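You operate a simulated robot arm through the tools that you are given. There is no shell and no other tool. Be economical: measure what you need, move in short steps, check, and stop when the job is done.

Carry out the task below with a simulated robot arm. There is one attempt and no reset: what you move stays moved.

JOB
Reseat the crooked piece in the tube grip, then clamp both ends.
Fine: open the lower lever, stand the piece straight on its stop, shut both levers and the guard.
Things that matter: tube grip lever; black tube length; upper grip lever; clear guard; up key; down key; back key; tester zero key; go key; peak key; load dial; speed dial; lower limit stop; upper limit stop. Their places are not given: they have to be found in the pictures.

It is judged by the outcome, as a careful person would: the job done as asked, and still so three seconds after it is handed in. It fails if anything else is knocked over, pushed out of place, dropped, spilled or broken.

ROBOT AND FRAMES
A 7-joint arm with a two-finger parallel gripper, fixed in place. Base frame: the origin is at the foot of the arm, x ahead of it, y to its left, z up. Lengths are in mm, angles in degrees, forces in N, time in s.
Its first joint turns from -66.0 to 66.0 degrees. Payload 1.57 kg.
The TCP is the grasp point between the finger pads, 30 mm short of the fingertips. In the tool frame z runs along the fingers and y along their closing line. The gripper opens to 110 mm. The fingers are 24 mm wide and 12 mm thick; the gripper's body (48 by 112 mm) begins 78 mm behind the TCP.
Orientation is told as [roll, pitch, yaw] about the base's x, y, z axes, in that order, counted from this pose: with the fingers straight down and closing along the base's y, the tool's x points along the base's -x, its y along +y and its z along -z.

CONTROLS
- The arm moves only by the tool arm_command. Its argument "targets" is a list of rows, each a list of 3 entries, a list of its own where there are three numbers: the opening, from 0 (shut) to 1 (fully open), then the shift along the tool's x, y, z in units of 40 mm (1.0 is 40 mm), then the turn, a rotation vector about the tool's x, y, z in units of 4 degrees (1.0 is 4 degrees). In form: [[hand, [tx, ty, tz], [ax, ay, az]], ...]. A call has 1 to 8 rows; each row shifts and turns the commanded pose from where the row before left it, along the tool's axes as they then stand. A call with a number of a shift or a turn outside -1 to 1 is refused whole. Each row takes 0.2 s and may step no farther than 50 mm and 8.6 degrees from the row before; otherwise, or with a gripper value out of range, the whole call is refused. Where a pose cannot be reached the arm comes as near as it can. A force on the tool above 70 N (or 10 N above the force at the start of the call, whichever is more), or a blocked arm, ends the call early, and 0.2 s more pass. The fingers move at their own pace (about 108 mm/s each) and stop on an object; they squeeze with about 23 N. The grip force told is the motor's: it shows also when the fingers shut on nothing. Time passes only in rows, and 0.2 s behind the last, so rows that do not move let the fingers close. The reply holds the time, the measured pose of the TCP, the force on the tool along the base axes, the opening and the grip force, in the units named above and with some noise.
- Cameras (640 x 400 px; columns grow to the right, rows downward): "scene" is fixed at [167.9, -384.9, 1394.8]; the picture's right is [0.78, -0.62, 0.00], its down [-0.38, -0.48, -0.79] and it looks along [0.49, 0.62, -0.61] (base axes); focal length 214 px, centre (320, 200). "wrist" rides on the gripper at [-36, 0, -80] in the tool frame; the picture's right is [0.00, -1.00, 0.00], its down [0.97, 0.00, -0.24] and it looks along [0.24, 0.00, 0.97] (tool axes); focal length 218 px, centre (320, 200).
- grab_frame(camera): a new picture of that camera. The clock stands still meanwhile.
- locate(camera, pixels): there is no depth. For up to 12 entries [column, row, z] of the newest picture of that camera ("zoom" is the newest enlarged one), the place [x, y] in the base frame at which the ray of that pixel passes the height z, good to about 3 mm, but the place of the scene camera against the robot may be out by one fixed shift of up to 12 mm in any direction. The clock stands still meanwhile.
- inspect(camera, box): a new picture of the part [left, top, right, bottom] of that camera's present view, enlarged. The clock stands still meanwhile.
- sign_off(): hands the job in; it is judged then, once.

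Work in short steps. Measure before you move; look again where a grasp or a placing could have gone wrong, and mend it. You have 80 turns and 54 pictures in all, those below and enlarged ones among them. Open the gripper and draw the arm clear of the work before you hand the job in, unless the task says otherwise; then end with one line.

The tools are called after ">>>" by a JSON object that holds its "method" and its "body". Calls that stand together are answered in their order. arm_command: Moves the arm, as the interface text tells. Its arguments: {"type":"object","properties":{"targets":{"type":"array"}},"required":["targets"]} The other tools are called the same way: grab_frame (camera) takes a picture; locate (camera, pixels) gives the place at which the rays of pixels pass given heights; inspect (camera, box) takes an enlarged picture of a part of a camera's view; sign_off () hands the job in.

At the start:

```text
t: 0.0
position: [323.1, 187.4, 1309.9]
tcp_rot: [0.0, 0.0, 0.0]
ft_force: [0.2, 0.0, -0.3]
finger_gap: 109.8
grasp_force: 0.1
```

scene: 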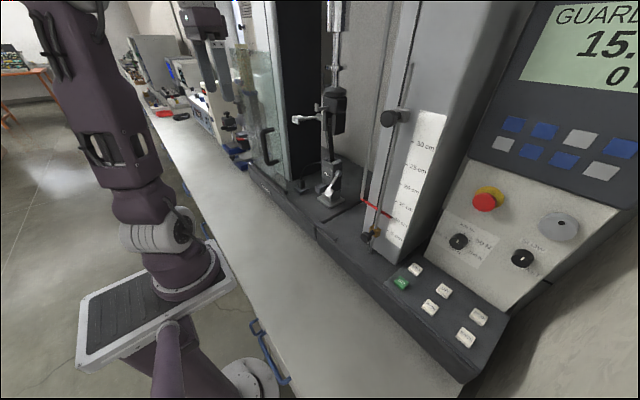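
wrist: 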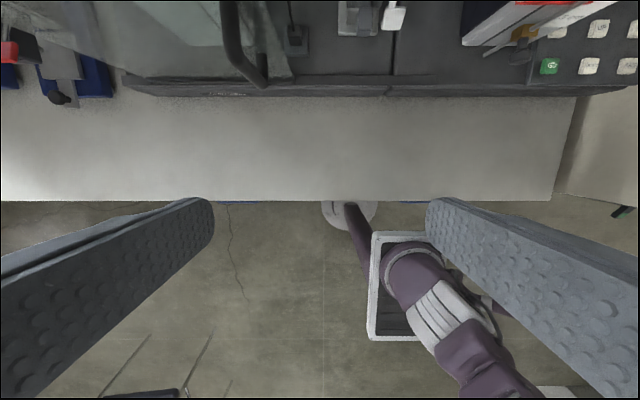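

The scene shows a tensile tester with grips around (330,110)-(330,195) and a guard with handle near (265,150). I enlarge the grip area and the display.

>>> {"method": "inspect", "body": {"camera": "scene", "box": [230, 70, 400, 220]}}

>>> {"method": "inspect", "body": {"camera": "scene", "box": [200, 0, 440, 150]}}

>>> {"method": "inspect", "body": {"camera": "scene", "box": [380, 0, 640, 380]}}

```text
2.67 times, centred on (315, 145) of scene
```

zoom: 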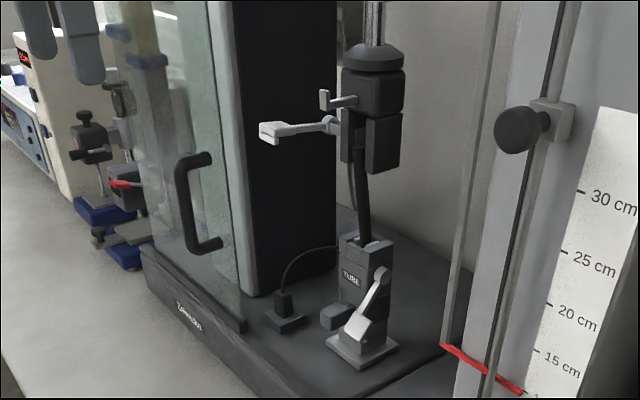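

```text
2.67 times, centred on (320, 75) of scene
```

zoom: 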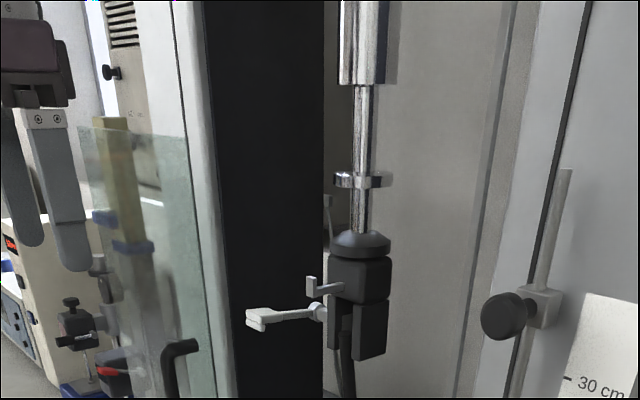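

```text
1.05 times, centred on (510, 190) of scene
```

zoom: 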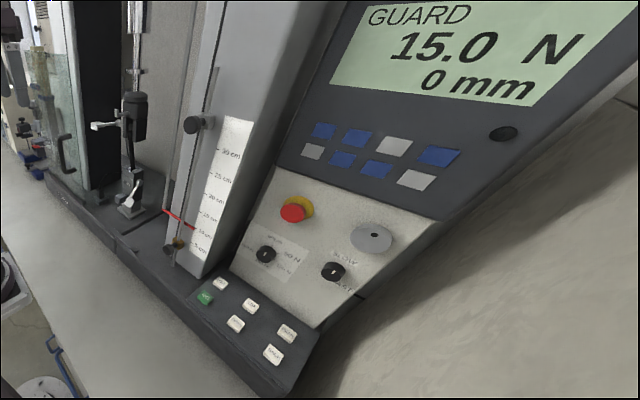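

Lower lever seems down (shut) on the TUBE grip, upper lever sticks out. I get rough positions by using scene pixels at a few plausible heights.

>>> {"method": "locate", "body": {"camera": "scene", "pixels": [[330, 203, 925], [330, 203, 900], [253, 172, 925], [375, 247, 925], [480, 380, 875], [288, 194, 925], [402, 283, 925]]}}

>>> {"method": "locate", "body": {"camera": "wrist", "pixels": [[358, 20, 925], [393, 18, 1000], [393, 18, 950], [550, 65, 925], [265, 82, 925], [265, 82, 1000], [393, 90, 925], [393, 97, 875], [300, 40, 925]]}}

>>> {"method": "inspect", "body": {"camera": "wrist", "box": [200, 0, 440, 110]}}

```text
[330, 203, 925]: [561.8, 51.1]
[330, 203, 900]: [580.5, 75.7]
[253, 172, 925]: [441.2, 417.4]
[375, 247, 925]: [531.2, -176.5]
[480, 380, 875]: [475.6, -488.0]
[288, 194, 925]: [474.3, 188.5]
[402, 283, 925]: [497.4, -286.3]
```

```text
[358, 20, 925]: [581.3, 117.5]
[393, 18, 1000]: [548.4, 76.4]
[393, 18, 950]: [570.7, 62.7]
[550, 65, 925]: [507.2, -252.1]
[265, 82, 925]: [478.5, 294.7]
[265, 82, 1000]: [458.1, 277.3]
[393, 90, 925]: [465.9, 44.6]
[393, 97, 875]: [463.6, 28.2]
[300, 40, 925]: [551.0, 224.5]
```

```text
2.67 times, centred on (320, 55) of wrist
```

zoom: 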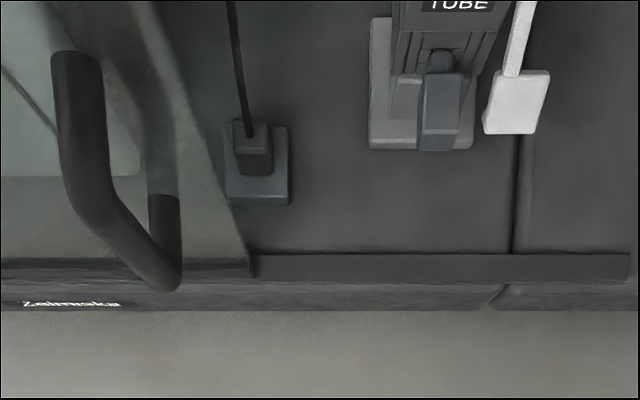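

The guard appears to be a panel in a rail along y at x≈480, to be slid toward −y. I tilt the tool to look forward (turn about tool −y) and move over to the grip's y.

>>> {"method": "arm_command", "body": {"targets": [[0.5, [0, -0.4, 0], [0, -1, 0]], [0.5, [0, -0.4, 0], [0, -1, 0]], [0.5, [0, -0.4, 0], [0, -1, 0]], [0.5, [0, -0.4, 0], [0, -1, 0]], [0.5, [0, -0.4, 0], [0, -1, 0]], [0.5, [0, -0.4, 0], [0, -1, 0]], [0.5, [0, 0, 0], [0, -1, 0]], [0.5, [0, 0, 0], [0, -1, 0]]]}}

>>> {"method": "arm_command", "body": {"targets": [[0.3, [0, 0, 0], [0, -1, 0]], [0.3, [0, 0, 0], [0, -1, 0]], [0.3, [0, 0, 0], [0, -1, 0]], [0.3, [0, 0, 0], [0, -1, 0]], [0.3, [0, 0, 0], [0, -1, 0]], [0.3, [0, 0, 0], [0, -1, 0]], [0.3, [0, 0, 0], [0, -1, 0]], [0.3, [0, 0, 0], [0, -1, 0]]]}}

>>> {"method": "grab_frame", "body": {"camera": "wrist"}}

```text
t: 1.8
position: [324.2, 91.4, 1310.0]
tcp_rot: [0.0, -32.1, 0.0]
ft_force: [0.0, -0.1, -0.3]
finger_gap: 54.8
grasp_force: 0.1
```

```text
t: 3.6
position: [323.6, 91.7, 1310.5]
tcp_rot: [0.0, -64.1, 0.0]
ft_force: [-0.4, 0.2, -0.7]
finger_gap: 32.9
grasp_force: 0.1
```

```text
47 pictures are left
```

wrist: 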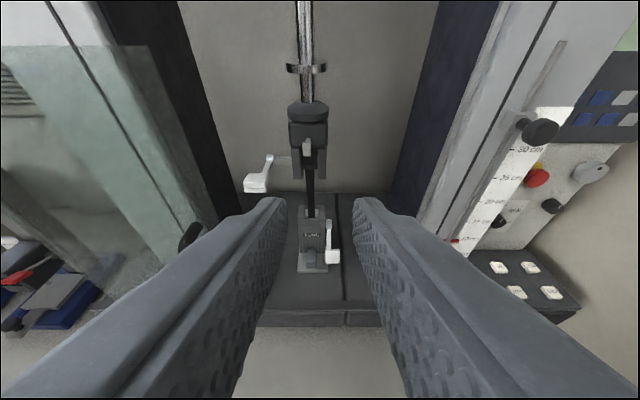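

The grip pair is seen at columns ~310; upper lever on the +y side at (258,175), lower lever on the −y side at (332,245). I enlarge it.

>>> {"method": "inspect", "body": {"camera": "wrist", "box": [230, 90, 390, 290]}}

>>> {"method": "locate", "body": {"camera": "wrist", "pixels": [[312, 270, 925], [312, 270, 900], [332, 255, 950], [310, 215, 1000], [308, 110, 1150], [308, 110, 1100], [258, 180, 1100], [258, 180, 1050], [345, 310, 925], [343, 200, 925]]}}

```text
2.00 times, centred on (310, 190) of wrist
```

zoom: 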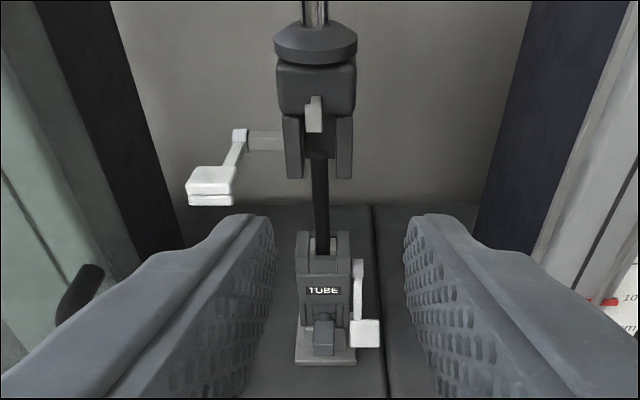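

```text
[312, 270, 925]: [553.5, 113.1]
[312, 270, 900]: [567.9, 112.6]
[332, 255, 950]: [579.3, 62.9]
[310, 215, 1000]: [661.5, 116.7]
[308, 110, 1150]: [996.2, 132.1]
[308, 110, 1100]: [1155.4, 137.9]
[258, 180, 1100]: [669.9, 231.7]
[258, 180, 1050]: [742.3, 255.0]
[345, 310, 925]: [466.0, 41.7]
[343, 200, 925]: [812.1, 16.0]
```

Triangulating both views: lower base plate front edge ≈ (555,113,925), lower lever paddle ≈ (573,63,952), upper lever paddle ≈ (530,195,1185). I level the tool and descend for a front view.

>>> {"method": "arm_command", "body": {"targets": [[0.9, [0.9, 0, 0.4], [0, -1, 0]], [0.9, [0.9, 0, 0.35], [0, -1, 0]], [0.9, [0.9, 0, 0.3], [0, -1, 0]], [0.9, [0.9, 0, 0.25], [0, -1, 0]], [0.9, [0.9, 0, 0.2], [0, -1, 0]], [0.9, [0.9, 0, 0.1], [0, -1, 0]]]}}

>>> {"method": "inspect", "body": {"camera": "wrist", "box": [160, 0, 480, 400]}}

>>> {"method": "grab_frame", "body": {"camera": "scene"}}

```text
t: 5.0
position: [320.0, 178.5, 1173.4]
tcp_rot: [-0.2, -86.2, -0.5]
ft_force: [0.2, 0.0, 0.3]
finger_gap: 99.0
grasp_force: 0.1
out of reach, approached as far as the arm can: row 3, 4, 5, 6
```

```text
1.00 times, centred on (320, 200) of wrist
```

zoom: 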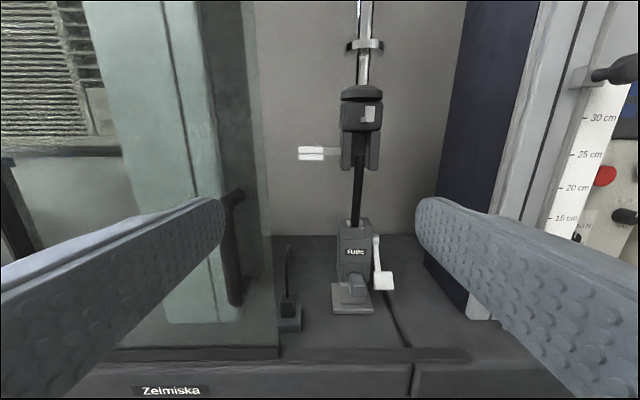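

```text
44 pictures are left
```

scene: 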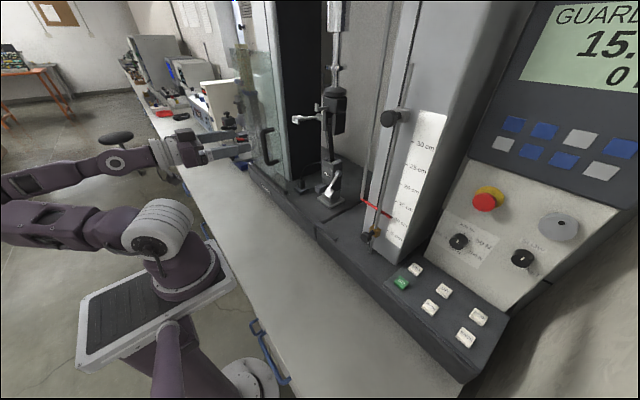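

The arm slid to y=178 as level poses at x=320 are out of reach; fine for looking. I enlarge this view for measurement.

>>> {"method": "inspect", "body": {"camera": "wrist", "box": [280, 70, 420, 200]}}

>>> {"method": "inspect", "body": {"camera": "wrist", "box": [280, 200, 420, 330]}}

>>> {"method": "inspect", "body": {"camera": "scene", "box": [285, 80, 365, 215]}}

```text
3.08 times, centred on (350, 135) of wrist
```

zoom: 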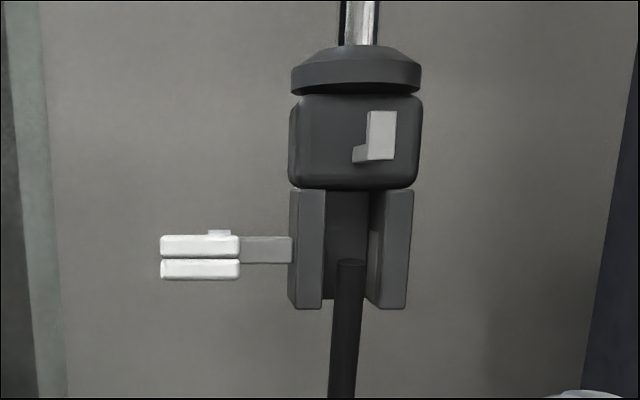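

```text
3.08 times, centred on (350, 265) of wrist
```

zoom: 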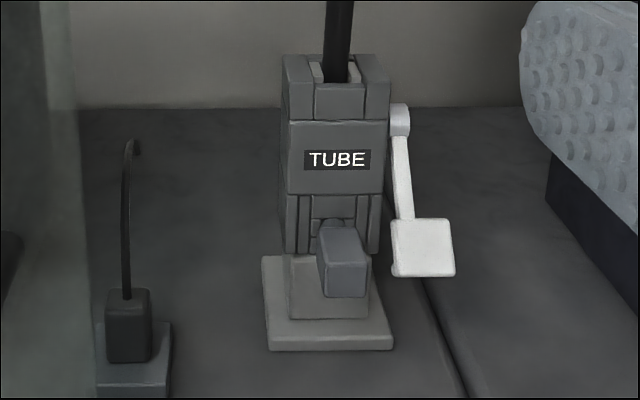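

```text
2.96 times, centred on (325, 148) of scene
```

zoom: 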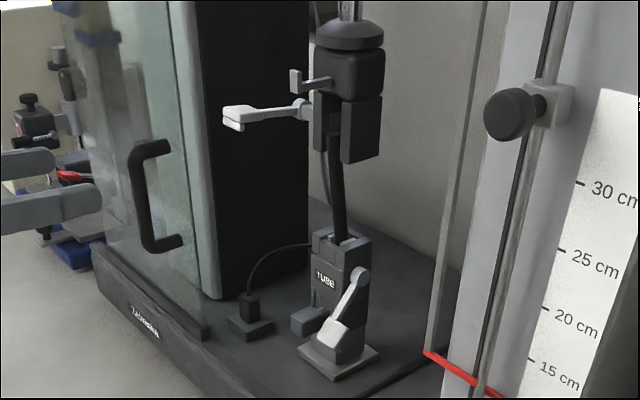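

The tube's top lies between the two open jaws and leans toward me (−x). I locate key points from this view at candidate heights.

>>> {"method": "locate", "body": {"camera": "wrist", "pixels": [[383.4, 280.6, 950], [383.4, 280.6, 960], [353, 313.7, 925], [311, 153.5, 1180], [311, 153.5, 1190], [355.5, 226, 1020], [355.5, 226, 1040], [359.7, 155, 1180], [359.7, 155, 1160], [377, 239, 1000], [377, 239, 1020], [235, 300, 980]]}}

>>> {"method": "locate", "body": {"camera": "scene", "pixels": [[295.5, 119.5, 1180], [295.5, 119.5, 1190], [328.5, 193.5, 950], [328.5, 193.5, 960], [337, 173, 1000], [337, 173, 1020], [273, 163, 1000], [273, 163, 980], [281, 212, 925]]}}

```text
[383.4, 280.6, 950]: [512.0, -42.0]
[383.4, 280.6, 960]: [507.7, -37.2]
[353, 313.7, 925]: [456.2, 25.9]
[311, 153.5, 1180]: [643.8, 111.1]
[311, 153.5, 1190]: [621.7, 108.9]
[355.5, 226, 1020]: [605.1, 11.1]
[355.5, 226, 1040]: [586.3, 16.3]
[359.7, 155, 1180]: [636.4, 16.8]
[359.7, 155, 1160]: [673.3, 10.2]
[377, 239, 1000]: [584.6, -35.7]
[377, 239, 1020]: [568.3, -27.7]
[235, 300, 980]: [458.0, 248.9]
```

```text
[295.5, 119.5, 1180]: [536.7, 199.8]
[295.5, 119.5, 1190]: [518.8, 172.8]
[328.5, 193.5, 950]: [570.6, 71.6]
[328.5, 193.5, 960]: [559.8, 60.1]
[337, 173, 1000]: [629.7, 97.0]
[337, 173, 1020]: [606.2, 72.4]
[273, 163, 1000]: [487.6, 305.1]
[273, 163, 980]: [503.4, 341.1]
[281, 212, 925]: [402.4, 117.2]
```

The wrist locate used the older grab's pose, so I grab afresh and repeat with the same pixels.

>>> {"method": "grab_frame", "body": {"camera": "wrist"}}

>>> {"method": "locate", "body": {"camera": "wrist", "pixels": [[383.4, 280.6, 950], [383.4, 280.6, 960], [353, 313.7, 925], [311, 153.5, 1180], [311, 153.5, 1190], [355.5, 226, 1020], [355.5, 226, 1040], [359.7, 155, 1180], [359.7, 155, 1160], [377, 239, 1000], [377, 239, 1020], [235, 300, 980]]}}

```text
40 pictures are left
```

wrist: 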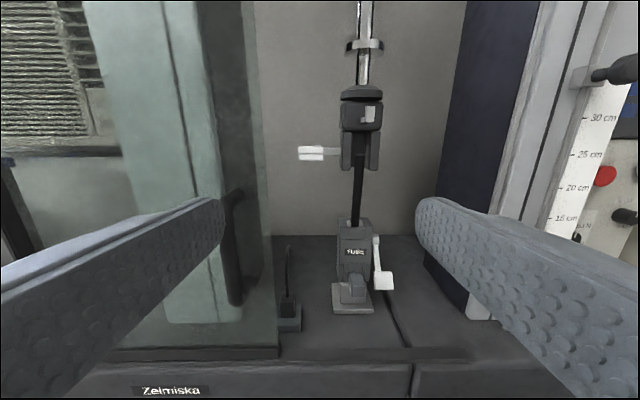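

```text
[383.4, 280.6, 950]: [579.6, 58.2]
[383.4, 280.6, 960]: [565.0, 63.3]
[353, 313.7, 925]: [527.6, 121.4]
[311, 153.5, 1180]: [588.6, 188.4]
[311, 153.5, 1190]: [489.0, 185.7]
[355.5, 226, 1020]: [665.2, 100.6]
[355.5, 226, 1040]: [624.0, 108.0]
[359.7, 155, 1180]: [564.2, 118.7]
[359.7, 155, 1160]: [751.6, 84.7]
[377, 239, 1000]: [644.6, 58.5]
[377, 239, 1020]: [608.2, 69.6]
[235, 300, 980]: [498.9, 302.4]
```

Fits from both cameras: lower paddle ≈ (573,62,954), pivot ≈ (607,70,1020), so its lever is ~63° below level; upper lever roughly level, paddle ≈ (535,187,1185); tube ≈ (612,110,1048) to top (601,112,1176). I return to pitch ≈ −64, to see where the command stands.

>>> {"method": "arm_command", "body": {"targets": [[0.7, [0, 0, 0], [0, 1, 0]], [0.7, [0, 0, 0], [0, 1, 0]], [0.7, [0, 0, 0], [0, 1, 0]], [0.7, [0, 0, 0], [0, 1, 0]], [0.7, [0, 0, 0], [0, 1, 0]], [0.7, [0, 0, 0], [0, 1, 0]]]}}

```text
t: 6.4
position: [320.0, 179.5, 1171.6]
tcp_rot: [0.0, -64.0, -0.1]
ft_force: [0.1, -0.7, -0.5]
finger_gap: 77.1
grasp_force: 0.1
```

Command now stands at the measured pose. I move to a viewing pre-grasp spot near (440,62,1020) and look.

>>> {"method": "arm_command", "body": {"targets": [[0.55, [0.416, -0.588, 0.87], [0, 0, 0]], [0.55, [0.416, -0.588, 0.87], [0, 0, 0]], [0.55, [0.416, -0.588, 0.87], [0, 0, 0]], [0.55, [0.416, -0.588, 0.87], [0, 0, 0]], [0.55, [0.416, -0.588, 0.87], [0, 0, 0]], [0.55, [0, 0, 0], [0, 0, 0]]]}}

>>> {"method": "grab_frame", "body": {"camera": "wrist"}}

```text
t: 7.8
position: [349.6, 149.5, 1134.0]
tcp_rot: [0.0, -64.0, 0.0]
ft_force: [-0.7, -0.2, 0.7]
finger_gap: 60.6
grasp_force: 0.1
out of reach, approached as far as the arm can: row 2, 3, 4, 5
```

```text
39 pictures are left
```

wrist: 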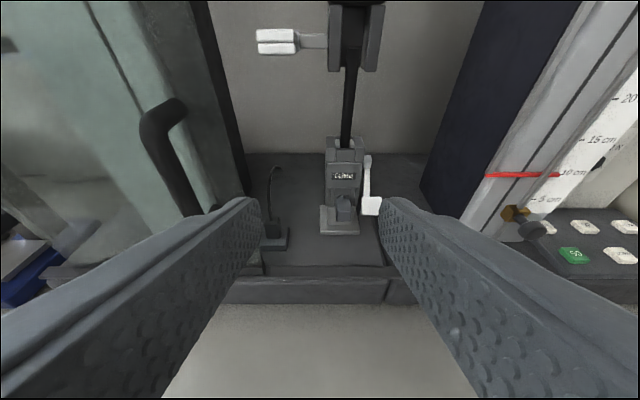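

The commanded line passed too near the base axis. I go forward along the tool axis instead, drifting toward −y.

>>> {"method": "arm_command", "body": {"targets": [[0.55, [0, 0, 1], [0, 0, 0]], [0.55, [0, -0.4, 1], [0, 0, 0]], [0.55, [0, -0.6, 0.9], [0, 0, 0]], [0.55, [0, -0.8, 0.6], [0, 0, 0]], [0.55, [0, 0, 0], [0, 0, 0]]]}}

>>> {"method": "grab_frame", "body": {"camera": "wrist"}}

```text
t: 9.0
position: [431.1, 125.5, 1126.1]
tcp_rot: [0.1, -63.9, -0.1]
ft_force: [-0.5, -0.3, 0.6]
finger_gap: 60.4
grasp_force: 0.0
out of reach, approached as far as the arm can: row 2, 3, 4
```

```text
38 pictures are left
```

wrist: 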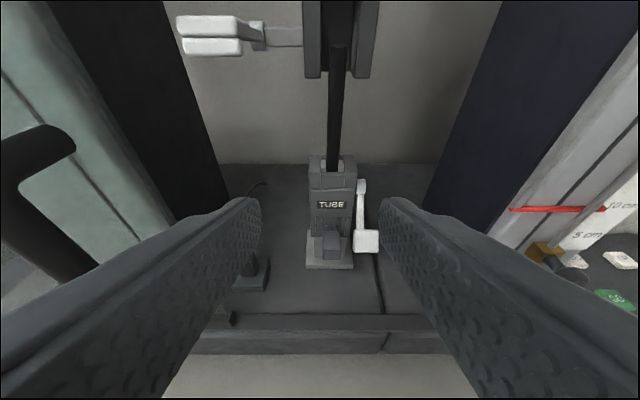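

Reach seems limited when the wrist is close in; I try going further forward in x (target ≈ (500,62,1126)) which stays clear of grip and levers.

>>> {"method": "arm_command", "body": {"targets": [[0.55, [-0.2, -0.5, 0.4], [0, 0, 0]], [0.55, [-0.2, -0.5, 0.4], [0, 0, 0]], [0.55, [-0.2, -0.5, 0.4], [0, 0, 0]], [0.55, [-0.15, 0, 0.35], [0, 0, 0]]]}}

```text
t: 10.0
position: [487.7, 65.1, 1141.5]
tcp_rot: [-0.2, -64.0, 0.1]
ft_force: [0.2, -0.2, -0.3]
finger_gap: 60.6
grasp_force: 0.0
out of reach, approached as far as the arm can: row 1, 2
```

Good, now at (488,65,1141). I try descending ~110 mm and slightly back to test reach.

>>> {"method": "arm_command", "body": {"targets": [[0.55, [0.7, 0, 0.34], [0, 0, 0]], [0.55, [0.7, 0, 0.34], [0, 0, 0]], [0.55, [0.7, 0, 0.34], [0, 0, 0]], [0.55, [0.7, 0, 0.34], [0, 0, 0]]]}}

>>> {"method": "grab_frame", "body": {"camera": "wrist"}}

```text
t: 11.0
position: [487.2, 65.2, 1110.8]
tcp_rot: [-0.1, -64.0, -0.1]
ft_force: [0.2, -0.2, 0.2]
finger_gap: 60.3
grasp_force: 0.1
out of reach, approached as far as the arm can: row 2, 3, 4
```

```text
37 pictures are left
```

wrist: 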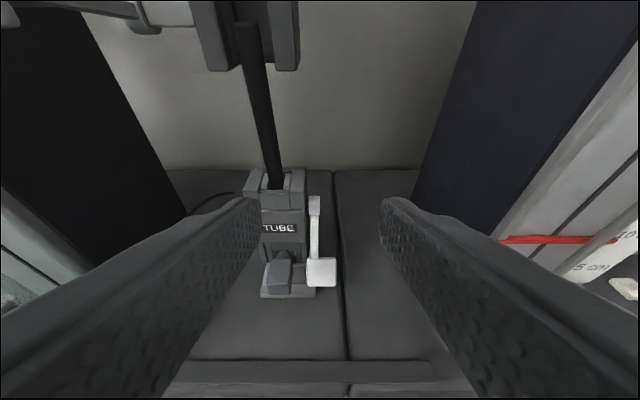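

Clear view: tube leans toward me; paddle at (321,272). I locate the key points here.

>>> {"method": "locate", "body": {"camera": "wrist", "pixels": [[321, 272, 950], [321, 272, 955], [307, 272, 955], [336, 272, 955], [314, 203, 1020], [290, 297, 915], [281, 276, 945], [282, 226, 1003], [273, 185, 1045], [243, 30, 1170], [197, 12, 1175]]}}

>>> {"method": "inspect", "body": {"camera": "wrist", "box": [220, 150, 360, 310]}}

```text
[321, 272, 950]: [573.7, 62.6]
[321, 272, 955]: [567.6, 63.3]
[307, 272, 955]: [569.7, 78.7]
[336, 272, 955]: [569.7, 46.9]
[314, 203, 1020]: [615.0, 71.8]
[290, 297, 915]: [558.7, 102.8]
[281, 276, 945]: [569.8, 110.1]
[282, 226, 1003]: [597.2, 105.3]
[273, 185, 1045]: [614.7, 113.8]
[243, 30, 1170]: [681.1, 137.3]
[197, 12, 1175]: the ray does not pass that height
```

```text
2.50 times, centred on (290, 230) of wrist
```

zoom: 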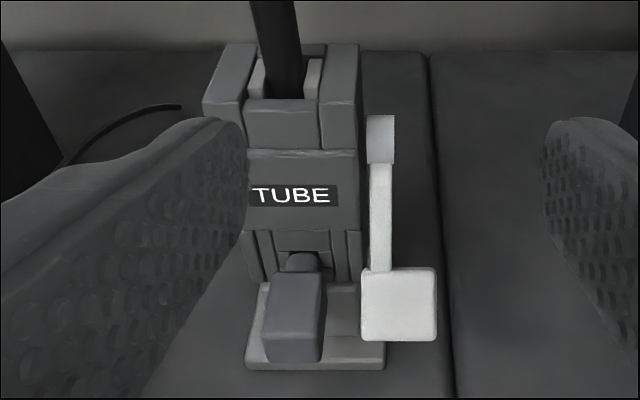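

Paddle spans y 47–79 at about (571,63,952); knob begins near y≈97. I'll pinch the paddle from both sides with the tool at pitch ≈ −44: first rotate, then go to a pre-grasp at (507,60,1018).

>>> {"method": "arm_command", "body": {"targets": [[0.42, [0, 0, 0], [0, 1, 0]], [0.42, [0, 0, 0], [0, 1, 0]], [0.42, [0, 0, 0], [0, 1, 0]], [0.42, [0, 0, 0], [0, 1, 0]], [0.42, [0, 0, 0], [0, 1, 0]], [0.42, [0.42, -0.04, 0.67], [0, 0, 0]], [0.42, [0.42, -0.04, 0.67], [0, 0, 0]], [0.42, [0.42, -0.04, 0.67], [0, 0, 0]]]}}

>>> {"method": "grab_frame", "body": {"camera": "wrist"}}

```text
t: 12.8
position: [505.5, 59.1, 1015.0]
tcp_rot: [0.0, -44.1, 0.1]
ft_force: [-0.1, -0.3, 0.6]
finger_gap: 46.2
grasp_force: 0.1
out of reach, approached as far as the arm can: row 5
```

```text
35 pictures are left
```

wrist: 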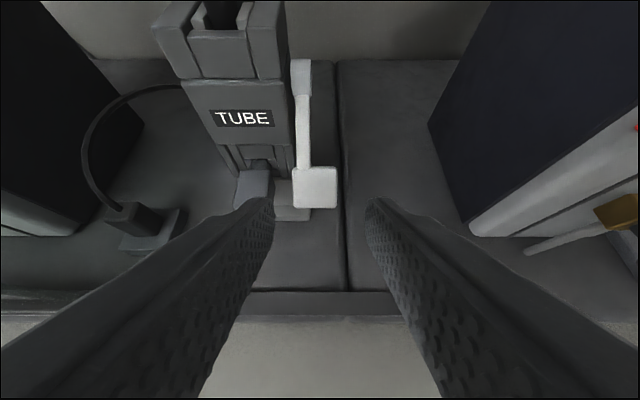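

Pre-grasp reached; paddle at (315,188) is between the finger lines. I verify its location from here.

>>> {"method": "locate", "body": {"camera": "wrist", "pixels": [[315, 188, 952], [294, 188, 952], [337, 188, 952], [315, 207, 942], [315, 168, 965], [303, 78, 1020], [253, 190, 950], [270, 220, 915]]}}

```text
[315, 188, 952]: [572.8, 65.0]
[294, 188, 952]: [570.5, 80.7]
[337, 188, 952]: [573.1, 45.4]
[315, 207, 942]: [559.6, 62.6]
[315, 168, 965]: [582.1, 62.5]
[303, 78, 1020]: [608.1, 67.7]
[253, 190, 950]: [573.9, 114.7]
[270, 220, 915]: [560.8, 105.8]
```

I advance 70 mm along the fingers to straddle the paddle, then check before closing.

>>> {"method": "arm_command", "body": {"targets": [[0.42, [-0.02, 0.03, 0.6], [0, 0, 0]], [0.42, [-0.02, 0.03, 0.6], [0, 0, 0]], [0.42, [-0.02, 0, 0.54], [0, 0, 0]], [0.42, [0, 0, 0], [0, 0, 0]]]}}

>>> {"method": "grab_frame", "body": {"camera": "wrist"}}

```text
t: 13.8
position: [556.5, 61.4, 967.8]
tcp_rot: [0.1, -44.0, 0.1]
ft_force: [0.5, 0.3, 0.8]
finger_gap: 46.1
grasp_force: 0.1
```

```text
34 pictures are left
```

wrist: 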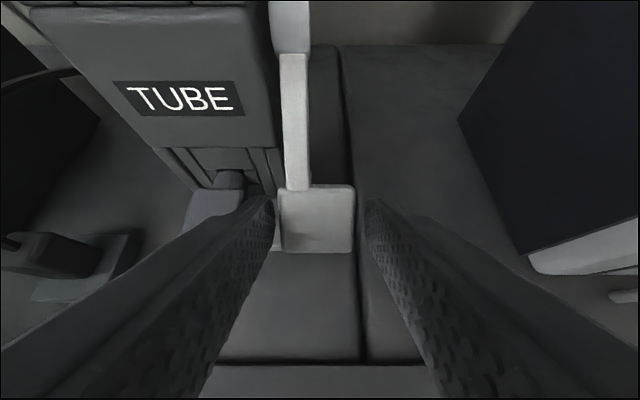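

Fingers straddle the paddle ((280–355),(187–252)). I close and read the gap.

>>> {"method": "arm_command", "body": {"targets": [[0.2, [0, 0, 0], [0, 0, 0]], [0.2, [0, 0, 0], [0, 0, 0]], [0.2, [0, 0, 0], [0, 0, 0]]]}}

```text
t: 14.6
position: [555.7, 61.2, 966.1]
tcp_rot: [0.0, -44.0, 0.0]
ft_force: [1.5, 1.3, 0.2]
finger_gap: 33.2
grasp_force: 23.1
```

Paddle held (33 mm). I swing it up along the arc about the pivot, in 4° rows, watching force.

>>> {"method": "arm_command", "body": {"targets": [[0.2, [0, 0, -0.13], [0, 1, 0]], [0.2, [0, 0, -0.13], [0, 1, 0]], [0.2, [0, 0, -0.13], [0, 1, 0]], [0.2, [0, 0, -0.13], [0, 1, 0]]]}}

```text
t: 15.6
position: [538.9, 56.9, 965.0]
tcp_rot: [-0.3, -29.4, 0.0]
ft_force: [2.4, 10.6, 3.8]
finger_gap: 33.6
grasp_force: 23.1
out of reach, approached as far as the arm can: row 3, 4
```

Force rose in y and pose drifted (y 57) due to reach. I look before continuing.

>>> {"method": "grab_frame", "body": {"camera": "wrist"}}

>>> {"method": "inspect", "body": {"camera": "scene", "box": [265, 100, 385, 230]}}

```text
33 pictures are left
```

wrist: 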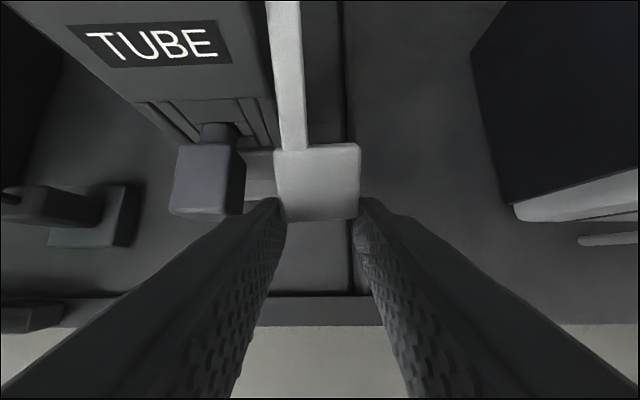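

```text
3.08 times, centred on (325, 165) of scene
```

zoom: 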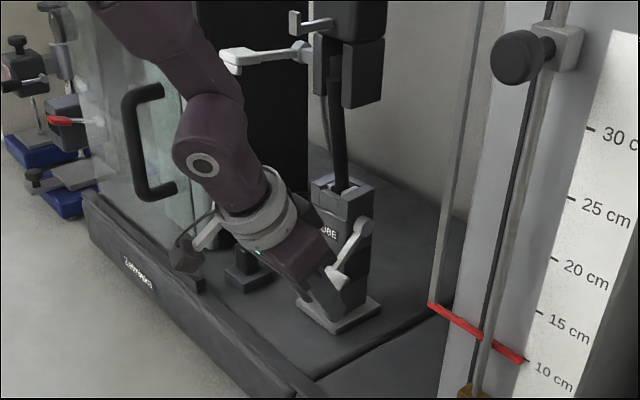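

Fingers now hold only the paddle's lower part; lever moved a little. I continue with pure translation along the arc tangent (−x, +z), no turn.

>>> {"method": "arm_command", "body": {"targets": [[0.2, [0, 0.1, -0.2], [0, 0, 0]], [0.2, [-0.1, 0, -0.2], [0, 0, 0]], [0.2, [-0.1, 0, -0.2], [0, 0, 0]]]}}

```text
t: 16.4
position: [533.7, 58.0, 989.4]
tcp_rot: [0.0, -27.8, -0.1]
ft_force: [-13.9, -9.7, -12.4]
finger_gap: 34.4
grasp_force: 22.4
```

The lever moves; the force shows I press inward, so I go more toward −x.

>>> {"method": "arm_command", "body": {"targets": [[0.2, [0.2, 0.05, -0.2], [0, 0, 0]], [0.2, [0.15, 0, -0.25], [0, 0, 0]], [0.2, [0.1, 0, -0.25], [0, 0, 0]]]}}

>>> {"method": "grab_frame", "body": {"camera": "wrist"}}

```text
t: 17.2
position: [508.1, 61.6, 1007.4]
tcp_rot: [0.0, -28.4, 0.0]
ft_force: [18.8, 3.7, 4.1]
finger_gap: 33.7
grasp_force: 23.2
```

```text
31 pictures are left
```

wrist: 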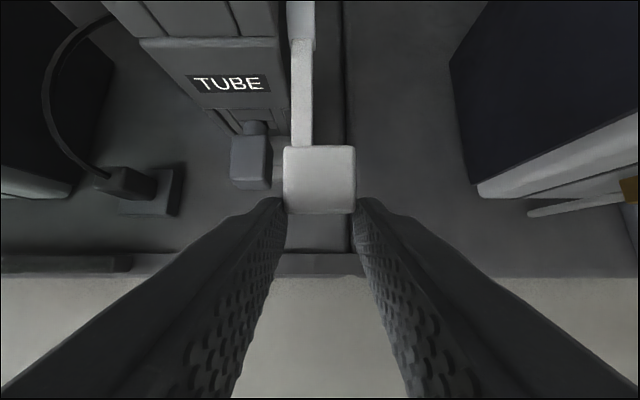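

Lever is now about 25° below level. I move mostly up to bring it to level, easing +x pull.

>>> {"method": "arm_command", "body": {"targets": [[0.2, [-0.25, 0, -0.25], [0, 0, 0]], [0.2, [-0.15, 0, -0.25], [0, 0, 0]], [0.2, [-0.1, 0, -0.25], [0, 0, 0]]]}}

>>> {"method": "inspect", "body": {"camera": "scene", "box": [265, 100, 385, 230]}}

```text
t: 18.0
position: [508.8, 61.0, 1041.3]
tcp_rot: [0.0, -27.8, 0.0]
ft_force: [0.7, 1.3, -8.0]
finger_gap: 33.5
grasp_force: 23.3
```

```text
3.08 times, centred on (325, 165) of scene
```

zoom: 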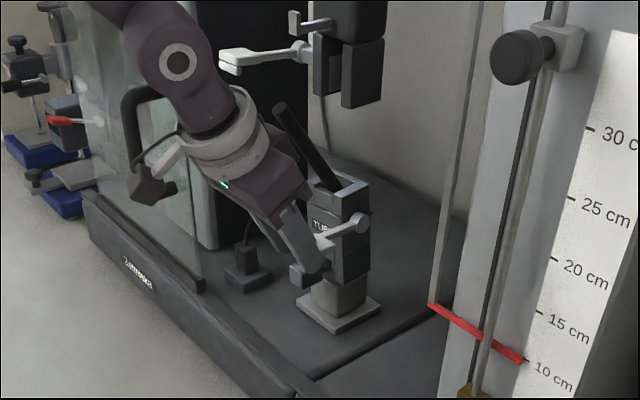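

The lever is nearly level now, but the tube, freed, tipped over further (zoom (280,105)–(345,190)). I raise the lever slightly more and view by wrist.

>>> {"method": "arm_command", "body": {"targets": [[0.2, [-0.1, 0, -0.18], [0, 0, 0]], [0.2, [0, 0, 0], [0, 0, 0]]]}}

>>> {"method": "grab_frame", "body": {"camera": "wrist"}}

```text
t: 18.6
position: [510.4, 62.1, 1051.1]
tcp_rot: [-0.1, -28.0, 0.0]
ft_force: [6.9, 5.3, -13.6]
finger_gap: 33.3
grasp_force: 23.2
```

```text
29 pictures are left
```

wrist: 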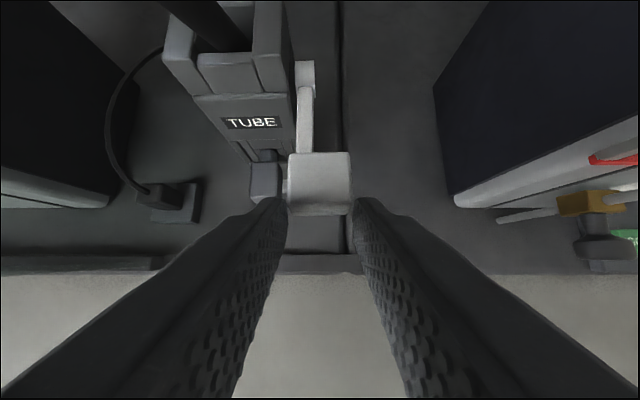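

Lever is against its upper stop (z force −13.6). I release and back off along the fingers, shifting −y away from the tilted tube.

>>> {"method": "arm_command", "body": {"targets": [[0.42, [0, 0, 0], [0, 0, 0]], [0.42, [0, 0, 0], [0, 0, 0]], [0.42, [0, 0, -0.5], [0, 0, 0]], [0.42, [0, -0.4, -0.8], [0, 0, 0]], [0.42, [0, -0.5, -0.8], [0, 0, 0]]]}}

>>> {"method": "grab_frame", "body": {"camera": "wrist"}}

>>> {"method": "inspect", "body": {"camera": "scene", "box": [265, 80, 385, 210]}}

```text
t: 19.8
position: [470.6, 25.5, 1125.4]
tcp_rot: [0.1, -28.0, -0.1]
ft_force: [-0.9, 0.3, 0.4]
finger_gap: 46.4
grasp_force: 0.0
```

```text
28 pictures are left
```

wrist: 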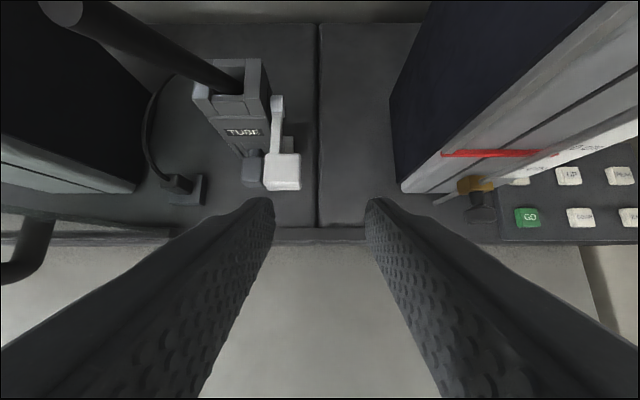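

```text
3.08 times, centred on (325, 145) of scene
```

zoom: 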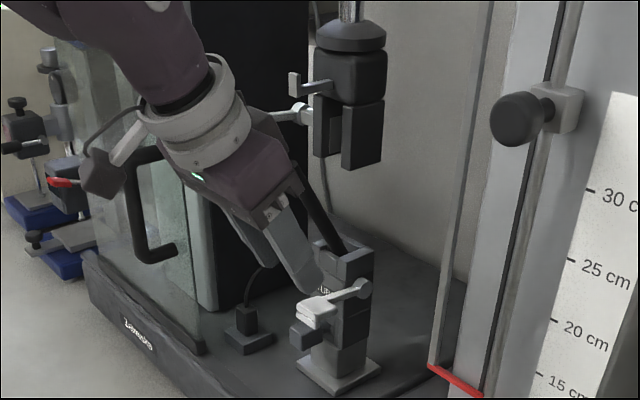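

Lever stayed up. Tube top is at (62,12), its foot in the block at (240,85). I locate these.

>>> {"method": "locate", "body": {"camera": "wrist", "pixels": [[240, 85, 1045], [62, 12, 1150], [62, 12, 1140], [62, 12, 1130], [140, 48, 1100], [140, 48, 1090], [283, 172, 1020]]}}

>>> {"method": "locate", "body": {"camera": "zoom", "pixels": [[340, 245, 1045], [305, 180, 1100], [305, 180, 1110], [305, 180, 1090]]}}

```text
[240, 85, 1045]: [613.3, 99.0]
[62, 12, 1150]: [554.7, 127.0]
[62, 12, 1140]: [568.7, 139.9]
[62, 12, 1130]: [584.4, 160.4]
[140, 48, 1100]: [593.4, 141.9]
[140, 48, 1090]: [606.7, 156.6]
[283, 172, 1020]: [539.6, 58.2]
```

```text
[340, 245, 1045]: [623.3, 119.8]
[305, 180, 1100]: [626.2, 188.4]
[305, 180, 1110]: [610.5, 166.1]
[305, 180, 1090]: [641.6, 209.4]
```

Tube: foot ≈ (613,107,1045), top ≈ (557,130,1148), leaning ~28° to −x and ~10° to +y. I move up to about (480,70,1170) and tilt the tool back up to ≈ −64.

>>> {"method": "arm_command", "body": {"targets": [[0.55, [-0.4, 0.5, -0.45], [0, 0, 0]], [0.55, [-0.35, 0.6, -0.43], [0, 0, 0]], [0.55, [0, 0, 0], [0, -1, 0]], [0.55, [0, 0, 0], [0, -1, 0]], [0.55, [0, 0, 0], [0, -1, 0]], [0.55, [0, 0, 0], [0, -1, 0]], [0.55, [0, 0, 0], [0, -1, 0]], [0.55, [0, 0, 0], [0, -1, 0]]]}}

>>> {"method": "arm_command", "body": {"targets": [[0.55, [0, 0, 0], [0, -1, 0]], [0.55, [0, 0, 0], [0, -1, 0]], [0.55, [0, 0, 0], [0, -1, 0]], [0.55, [0, 0, 0], [0, -1, 0]]]}}

>>> {"method": "grab_frame", "body": {"camera": "wrist"}}

```text
t: 21.6
position: [483.9, 68.5, 1171.8]
tcp_rot: [-0.6, -48.8, 0.0]
ft_force: [0.3, 0.5, 1.5]
finger_gap: 60.4
grasp_force: 0.2
out of reach, approached as far as the arm can: row 8
```

```text
t: 22.6
position: [490.3, 70.7, 1182.7]
tcp_rot: [-1.8, -62.1, 0.5]
ft_force: [0.1, -0.4, 0.0]
finger_gap: 60.7
grasp_force: 0.1
out of reach, approached as far as the arm can: row 3, 4
```

```text
26 pictures are left
```

wrist: 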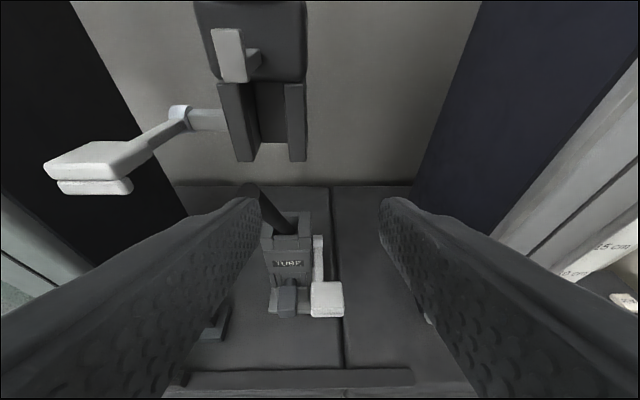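

Now at (490,71,1183), pitch −62. Tube top at (249,190), foot (285,232); I check these positions.

>>> {"method": "locate", "body": {"camera": "wrist", "pixels": [[249, 190, 1150], [249, 190, 1140], [249, 190, 1160], [285, 232, 1045], [267, 212, 1100], [267, 212, 1090], [236, 155, 1155], [298, 155, 1155], [100, 185, 1180], [190, 115, 1180]]}}

>>> {"method": "inspect", "body": {"camera": "wrist", "box": [210, 160, 350, 330]}}

```text
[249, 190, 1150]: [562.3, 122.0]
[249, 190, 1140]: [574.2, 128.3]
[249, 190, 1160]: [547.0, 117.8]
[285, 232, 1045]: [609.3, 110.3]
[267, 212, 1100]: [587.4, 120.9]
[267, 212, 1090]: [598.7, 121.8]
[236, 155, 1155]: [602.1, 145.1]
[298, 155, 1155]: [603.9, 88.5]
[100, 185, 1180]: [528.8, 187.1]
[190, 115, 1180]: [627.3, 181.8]
```

```text
2.35 times, centred on (280, 245) of wrist
```

zoom: 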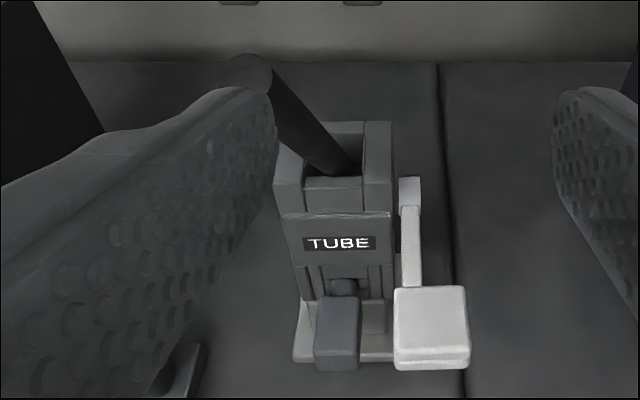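

Tube top ≈ (558,121,1152), foot (609,110,1045). I shift to y≈115 and go in to TCP ≈ (588,115,1090) with fingers straddling the tube.

>>> {"method": "arm_command", "body": {"targets": [[0.6, [0, 0.6, 0], [0, 0, 0]], [0.6, [0, 0.5, 0], [0, 0, 0]], [0.6, [0.22, 0, 0.81], [0, 0, 0]], [0.6, [0.22, 0, 0.81], [0, 0, 0]], [0.6, [0, 0, 0], [0, 0, 0]]]}}

>>> {"method": "grab_frame", "body": {"camera": "wrist"}}

```text
t: 23.8
position: [541.0, 112.6, 1137.9]
tcp_rot: [-1.8, -62.1, 0.5]
ft_force: [-0.2, 0.1, -0.1]
finger_gap: 66.2
grasp_force: 0.2
```

```text
24 pictures are left
```

wrist: 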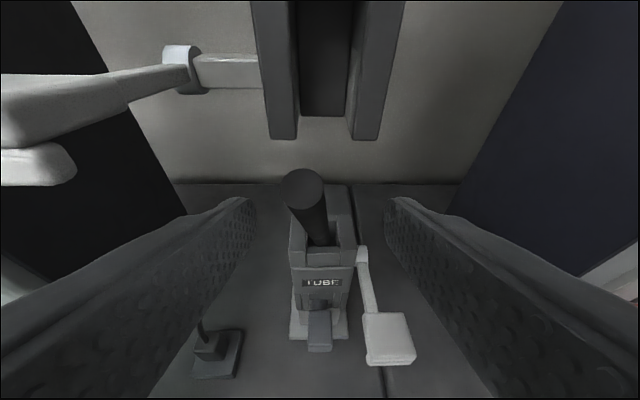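

Tube (302,190) is centred between the fingers. I complete the approach and close.

>>> {"method": "arm_command", "body": {"targets": [[0.6, [0.25, 0.03, 0.8], [0, 0, 0]], [0.6, [0.25, 0.03, 0.8], [0, 0, 0]], [0.6, [0, 0, 0], [0, 0, 0]]]}}

>>> {"method": "grab_frame", "body": {"camera": "wrist"}}

```text
t: 24.6
position: [587.9, 114.3, 1089.0]
tcp_rot: [-1.7, -62.1, 0.5]
ft_force: [0.2, -0.4, -0.2]
finger_gap: 66.2
grasp_force: 0.0
```

```text
23 pictures are left
```

wrist: 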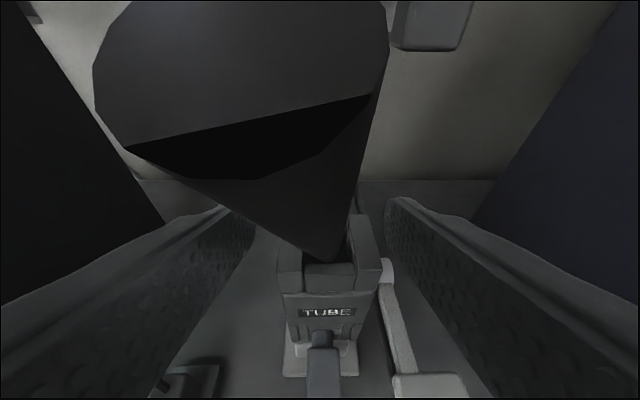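

The tube sits between the pads. I close on it.

>>> {"method": "arm_command", "body": {"targets": [[0.05, [0, 0, 0], [0, 0, 0]], [0.05, [0, 0, 0], [0, 0, 0]], [0.05, [0, 0, 0], [0, 0, 0]]]}}

```text
t: 25.4
position: [587.1, 114.1, 1088.9]
tcp_rot: [-1.9, -62.1, 0.6]
ft_force: [0.4, -0.1, 0.2]
finger_gap: 14.7
grasp_force: 23.2
```

Tube held at 14.7 mm. I swing it upright about its foot: +4° per row with the matching arc, also taking out the small roll.

>>> {"method": "arm_command", "body": {"targets": [[0.05, [-0.073, -0.02, 0.048], [-0.1, 1, 0.15]], [0.05, [-0.073, -0.02, 0.048], [-0.1, 1, 0.15]], [0.05, [-0.073, -0.02, 0.048], [0, 1, 0.1]]]}}

>>> {"method": "inspect", "body": {"camera": "scene", "box": [265, 80, 385, 210]}}

```text
t: 26.2
position: [597.8, 111.7, 1093.8]
tcp_rot: [1.4, -50.2, -2.2]
ft_force: [6.8, -0.2, 12.1]
finger_gap: 14.5
grasp_force: 22.9
```

```text
3.08 times, centred on (325, 145) of scene
```

zoom: 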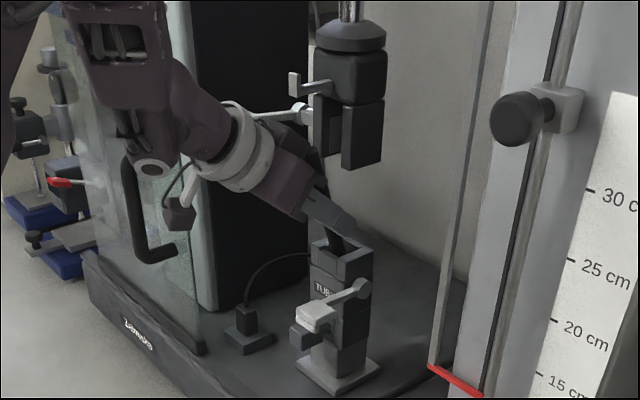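

Upward force 12 N suggests the tube's foot bears on something, so I continue the turn with a slight lift and undo the twist.

>>> {"method": "arm_command", "body": {"targets": [[0.05, [-0.15, -0.01, -0.02], [0, 1, -0.15]], [0.05, [-0.12, -0.01, 0.0], [0, 1, -0.1]], [0.05, [-0.11, 0, 0.02], [0, 1, -0.1]]]}}

>>> {"method": "inspect", "body": {"camera": "scene", "box": [285, 90, 365, 190]}}

>>> {"method": "grab_frame", "body": {"camera": "wrist"}}

```text
t: 27.0
position: [604.2, 110.8, 1102.2]
tcp_rot: [-0.1, -37.8, -0.1]
ft_force: [-35.4, -6.1, -15.0]
finger_gap: 14.3
grasp_force: 23.6
```

```text
4.00 times, centred on (325, 140) of scene
```

zoom: 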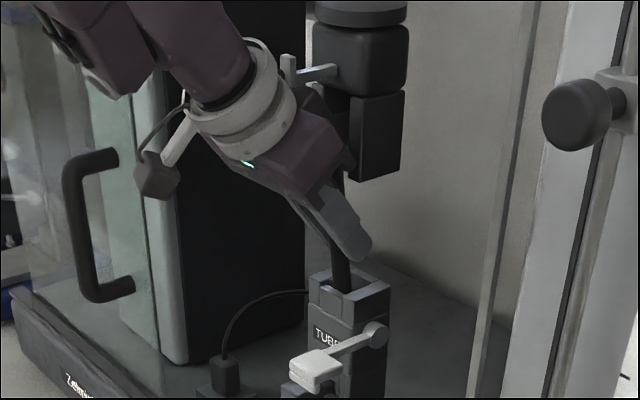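

```text
20 pictures are left
```

wrist: 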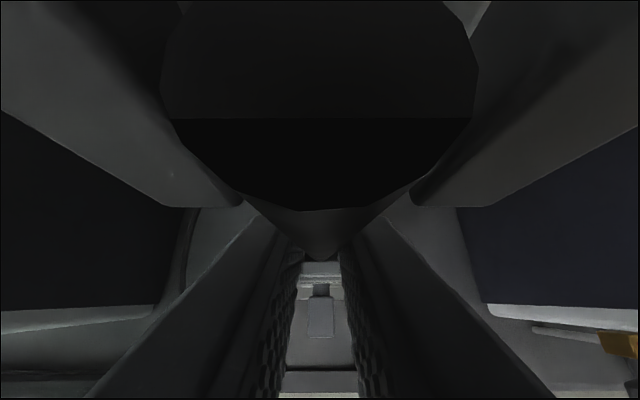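

Body presses the upper jaw (−35 N in x). I ease back slightly (−x, −z) at once.

>>> {"method": "arm_command", "body": {"targets": [[0.05, [0.12, 0, 0], [0, 0, 0]]]}}

```text
t: 27.4
position: [603.9, 109.4, 1102.5]
tcp_rot: [0.1, -38.3, -0.2]
ft_force: [0.7, -0.4, 1.0]
finger_gap: 14.8
grasp_force: 22.8
```

Force is nil now and the tube looks upright. I lower it straight down in small steps to find the stop.

>>> {"method": "arm_command", "body": {"targets": [[0.05, [0.05, 0, 0.06], [0, 0, 0]], [0.05, [0.05, 0, 0.06], [0, 0, 0]]]}}

>>> {"method": "inspect", "body": {"camera": "scene", "box": [300, 110, 360, 190]}}

```text
t: 28.0
position: [604.4, 110.7, 1096.2]
tcp_rot: [-0.1, -38.3, -0.1]
ft_force: [5.7, -0.5, 13.0]
finger_gap: 14.7
grasp_force: 23.0
```

```text
5.00 times, centred on (330, 150) of scene
```

zoom: 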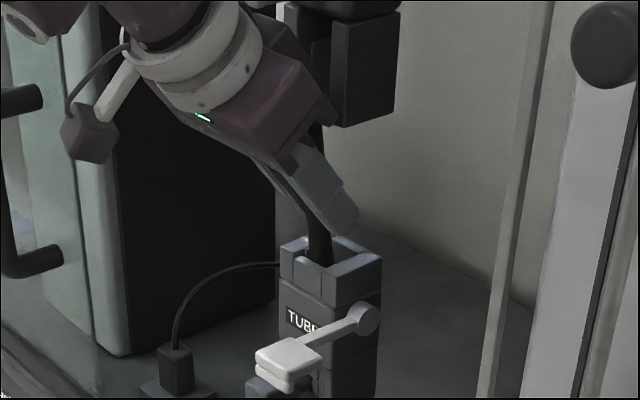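

The stop is felt (+13 N at z≈1096). I zoom more to judge remaining tilt.

>>> {"method": "inspect", "body": {"camera": "scene", "box": [310, 115, 350, 180]}}

```text
6.15 times, centred on (330, 148) of scene
```

zoom: 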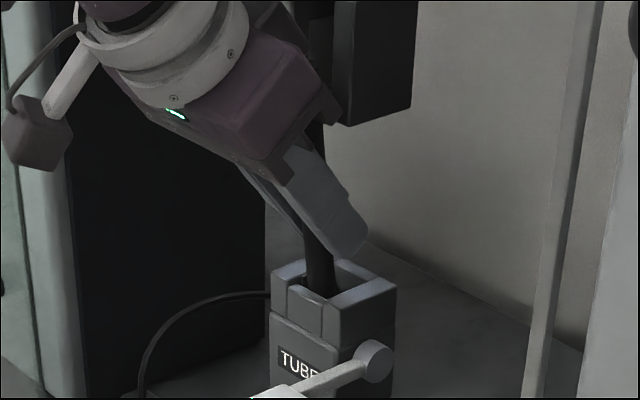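

Edges show the tube still leaning ~5–6° toward −x, and the body has no room left under the jaw. I'll swing back, regrip from a flatter tool pitch, and swing up again; first reverse the arc 24°.

>>> {"method": "arm_command", "body": {"targets": [[0.05, [0.03, 0, -0.09], [0, -1, 0]], [0.05, [0.079, 0, -0.044], [0, -1, 0]], [0.05, [0.079, 0, -0.044], [0, -1, 0]], [0.05, [0.079, 0, -0.044], [0, -1, 0]], [0.05, [0.079, 0, -0.044], [0, -1, 0]]]}}

```text
t: 29.2
position: [585.3, 110.4, 1091.6]
tcp_rot: [0.0, -58.2, -0.3]
ft_force: [6.3, -3.2, 4.0]
finger_gap: 14.7
grasp_force: 22.5
```

Now open a little, flatten the tool by 16° and lower ~10 mm around the tube.

>>> {"method": "arm_command", "body": {"targets": [[0.35, [0, 0, 0], [0, 0, 0]], [0.35, [0, 0, 0], [0, 0, 0]], [0.35, [0, 0, 0], [0, -1, 0]], [0.35, [0, 0, 0], [0, -1, 0]], [0.35, [0, 0, 0], [0, -1, 0]], [0.35, [0, 0, 0], [0, -1, 0]], [0.35, [0.2, 0, 0.05], [0, 0, 0]]]}}

>>> {"method": "inspect", "body": {"camera": "scene", "box": [285, 90, 365, 190]}}

```text
t: 30.8
position: [585.9, 110.6, 1084.2]
tcp_rot: [-0.2, -74.1, -0.1]
ft_force: [-0.4, -0.8, -0.1]
finger_gap: 38.6
grasp_force: 0.1
```

```text
4.00 times, centred on (325, 140) of scene
```

zoom: 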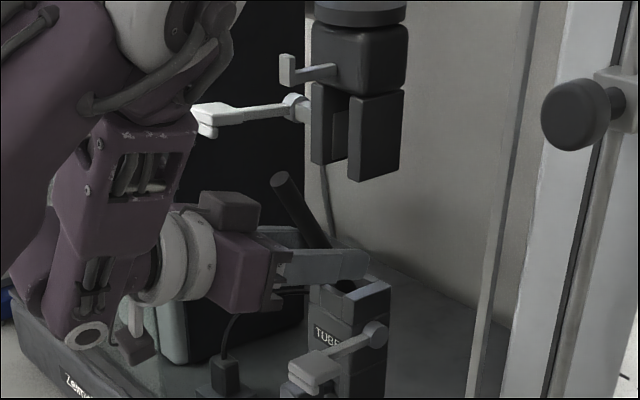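

Pose is good and reachable. I flatten two more rows, lower a little and close on the tube.

>>> {"method": "arm_command", "body": {"targets": [[0.35, [0, 0, 0], [0, -1, 0]], [0.35, [0, 0, 0], [0, -1, 0]], [0.35, [0.15, 0, 0.12], [0, 0, 0]], [0.05, [0, 0, 0], [0, 0, 0]], [0.05, [0, 0, 0], [0, 0, 0]], [0.05, [0, 0, 0], [0, 0, 0]]]}}

```text
t: 32.2
position: [589.1, 111.1, 1077.1]
tcp_rot: [-0.5, -82.1, 0.1]
ft_force: [0.0, -2.8, 2.6]
finger_gap: 14.6
grasp_force: 23.3
```

Gripped. I swing up four rows along the arc with slight lift.

>>> {"method": "arm_command", "body": {"targets": [[0.05, [-0.065, 0, 0.05], [0, 1, 0]], [0.05, [-0.065, 0, 0.05], [0, 1, 0]], [0.05, [-0.065, 0, 0.05], [0, 1, 0]], [0.05, [-0.065, 0, 0.05], [0, 1, 0]]]}}

>>> {"method": "arm_command", "body": {"targets": [[0.05, [-0.065, 0, 0.05], [0, 1, 0]], [0.05, [-0.065, 0, 0.05], [0, 1, 0]], [0.05, [-0.065, 0, 0.05], [0, 1, 0]]]}}

>>> {"method": "inspect", "body": {"camera": "scene", "box": [310, 110, 350, 175]}}

```text
t: 33.2
position: [600.3, 111.9, 1085.4]
tcp_rot: [-0.1, -66.0, 0.0]
ft_force: [-0.2, -0.5, -0.6]
finger_gap: 14.5
grasp_force: 23.3
```

```text
t: 34.0
position: [608.9, 111.8, 1089.2]
tcp_rot: [-0.1, -54.0, -0.1]
ft_force: [-0.1, 0.3, -0.2]
finger_gap: 14.5
grasp_force: 22.8
```

```text
6.15 times, centred on (330, 142) of scene
```

zoom: 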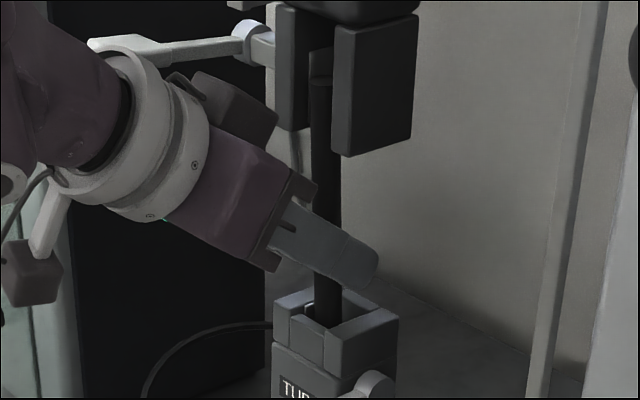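

Much better; the tube is within ~2.5° of vertical, still leaning slightly to −x. I turn 2.5° more and lower gently to the stop.

>>> {"method": "arm_command", "body": {"targets": [[0.05, [-0.03, 0, 0.036], [0, 0.6, 0]], [0.05, [0.04, 0, 0.03], [0, 0, 0]], [0.05, [0.04, 0, 0.03], [0, 0, 0]]]}}

```text
t: 34.8
position: [610.9, 110.1, 1086.2]
tcp_rot: [-0.1, -51.7, -0.1]
ft_force: [0.4, -0.4, -0.9]
finger_gap: 14.3
grasp_force: 22.8
```

No contact yet; continue down 2 mm a row, three rows.

>>> {"method": "arm_command", "body": {"targets": [[0.05, [0.039, 0, 0.031], [0, 0, 0]], [0.05, [0.039, 0, 0.031], [0, 0, 0]], [0.05, [0, 0, 0], [0, 0, 0]]]}}

```text
t: 35.6
position: [611.1, 112.0, 1084.3]
tcp_rot: [-0.1, -52.2, -0.1]
ft_force: [-2.4, 0.4, 33.0]
finger_gap: 14.3
grasp_force: 22.9
```

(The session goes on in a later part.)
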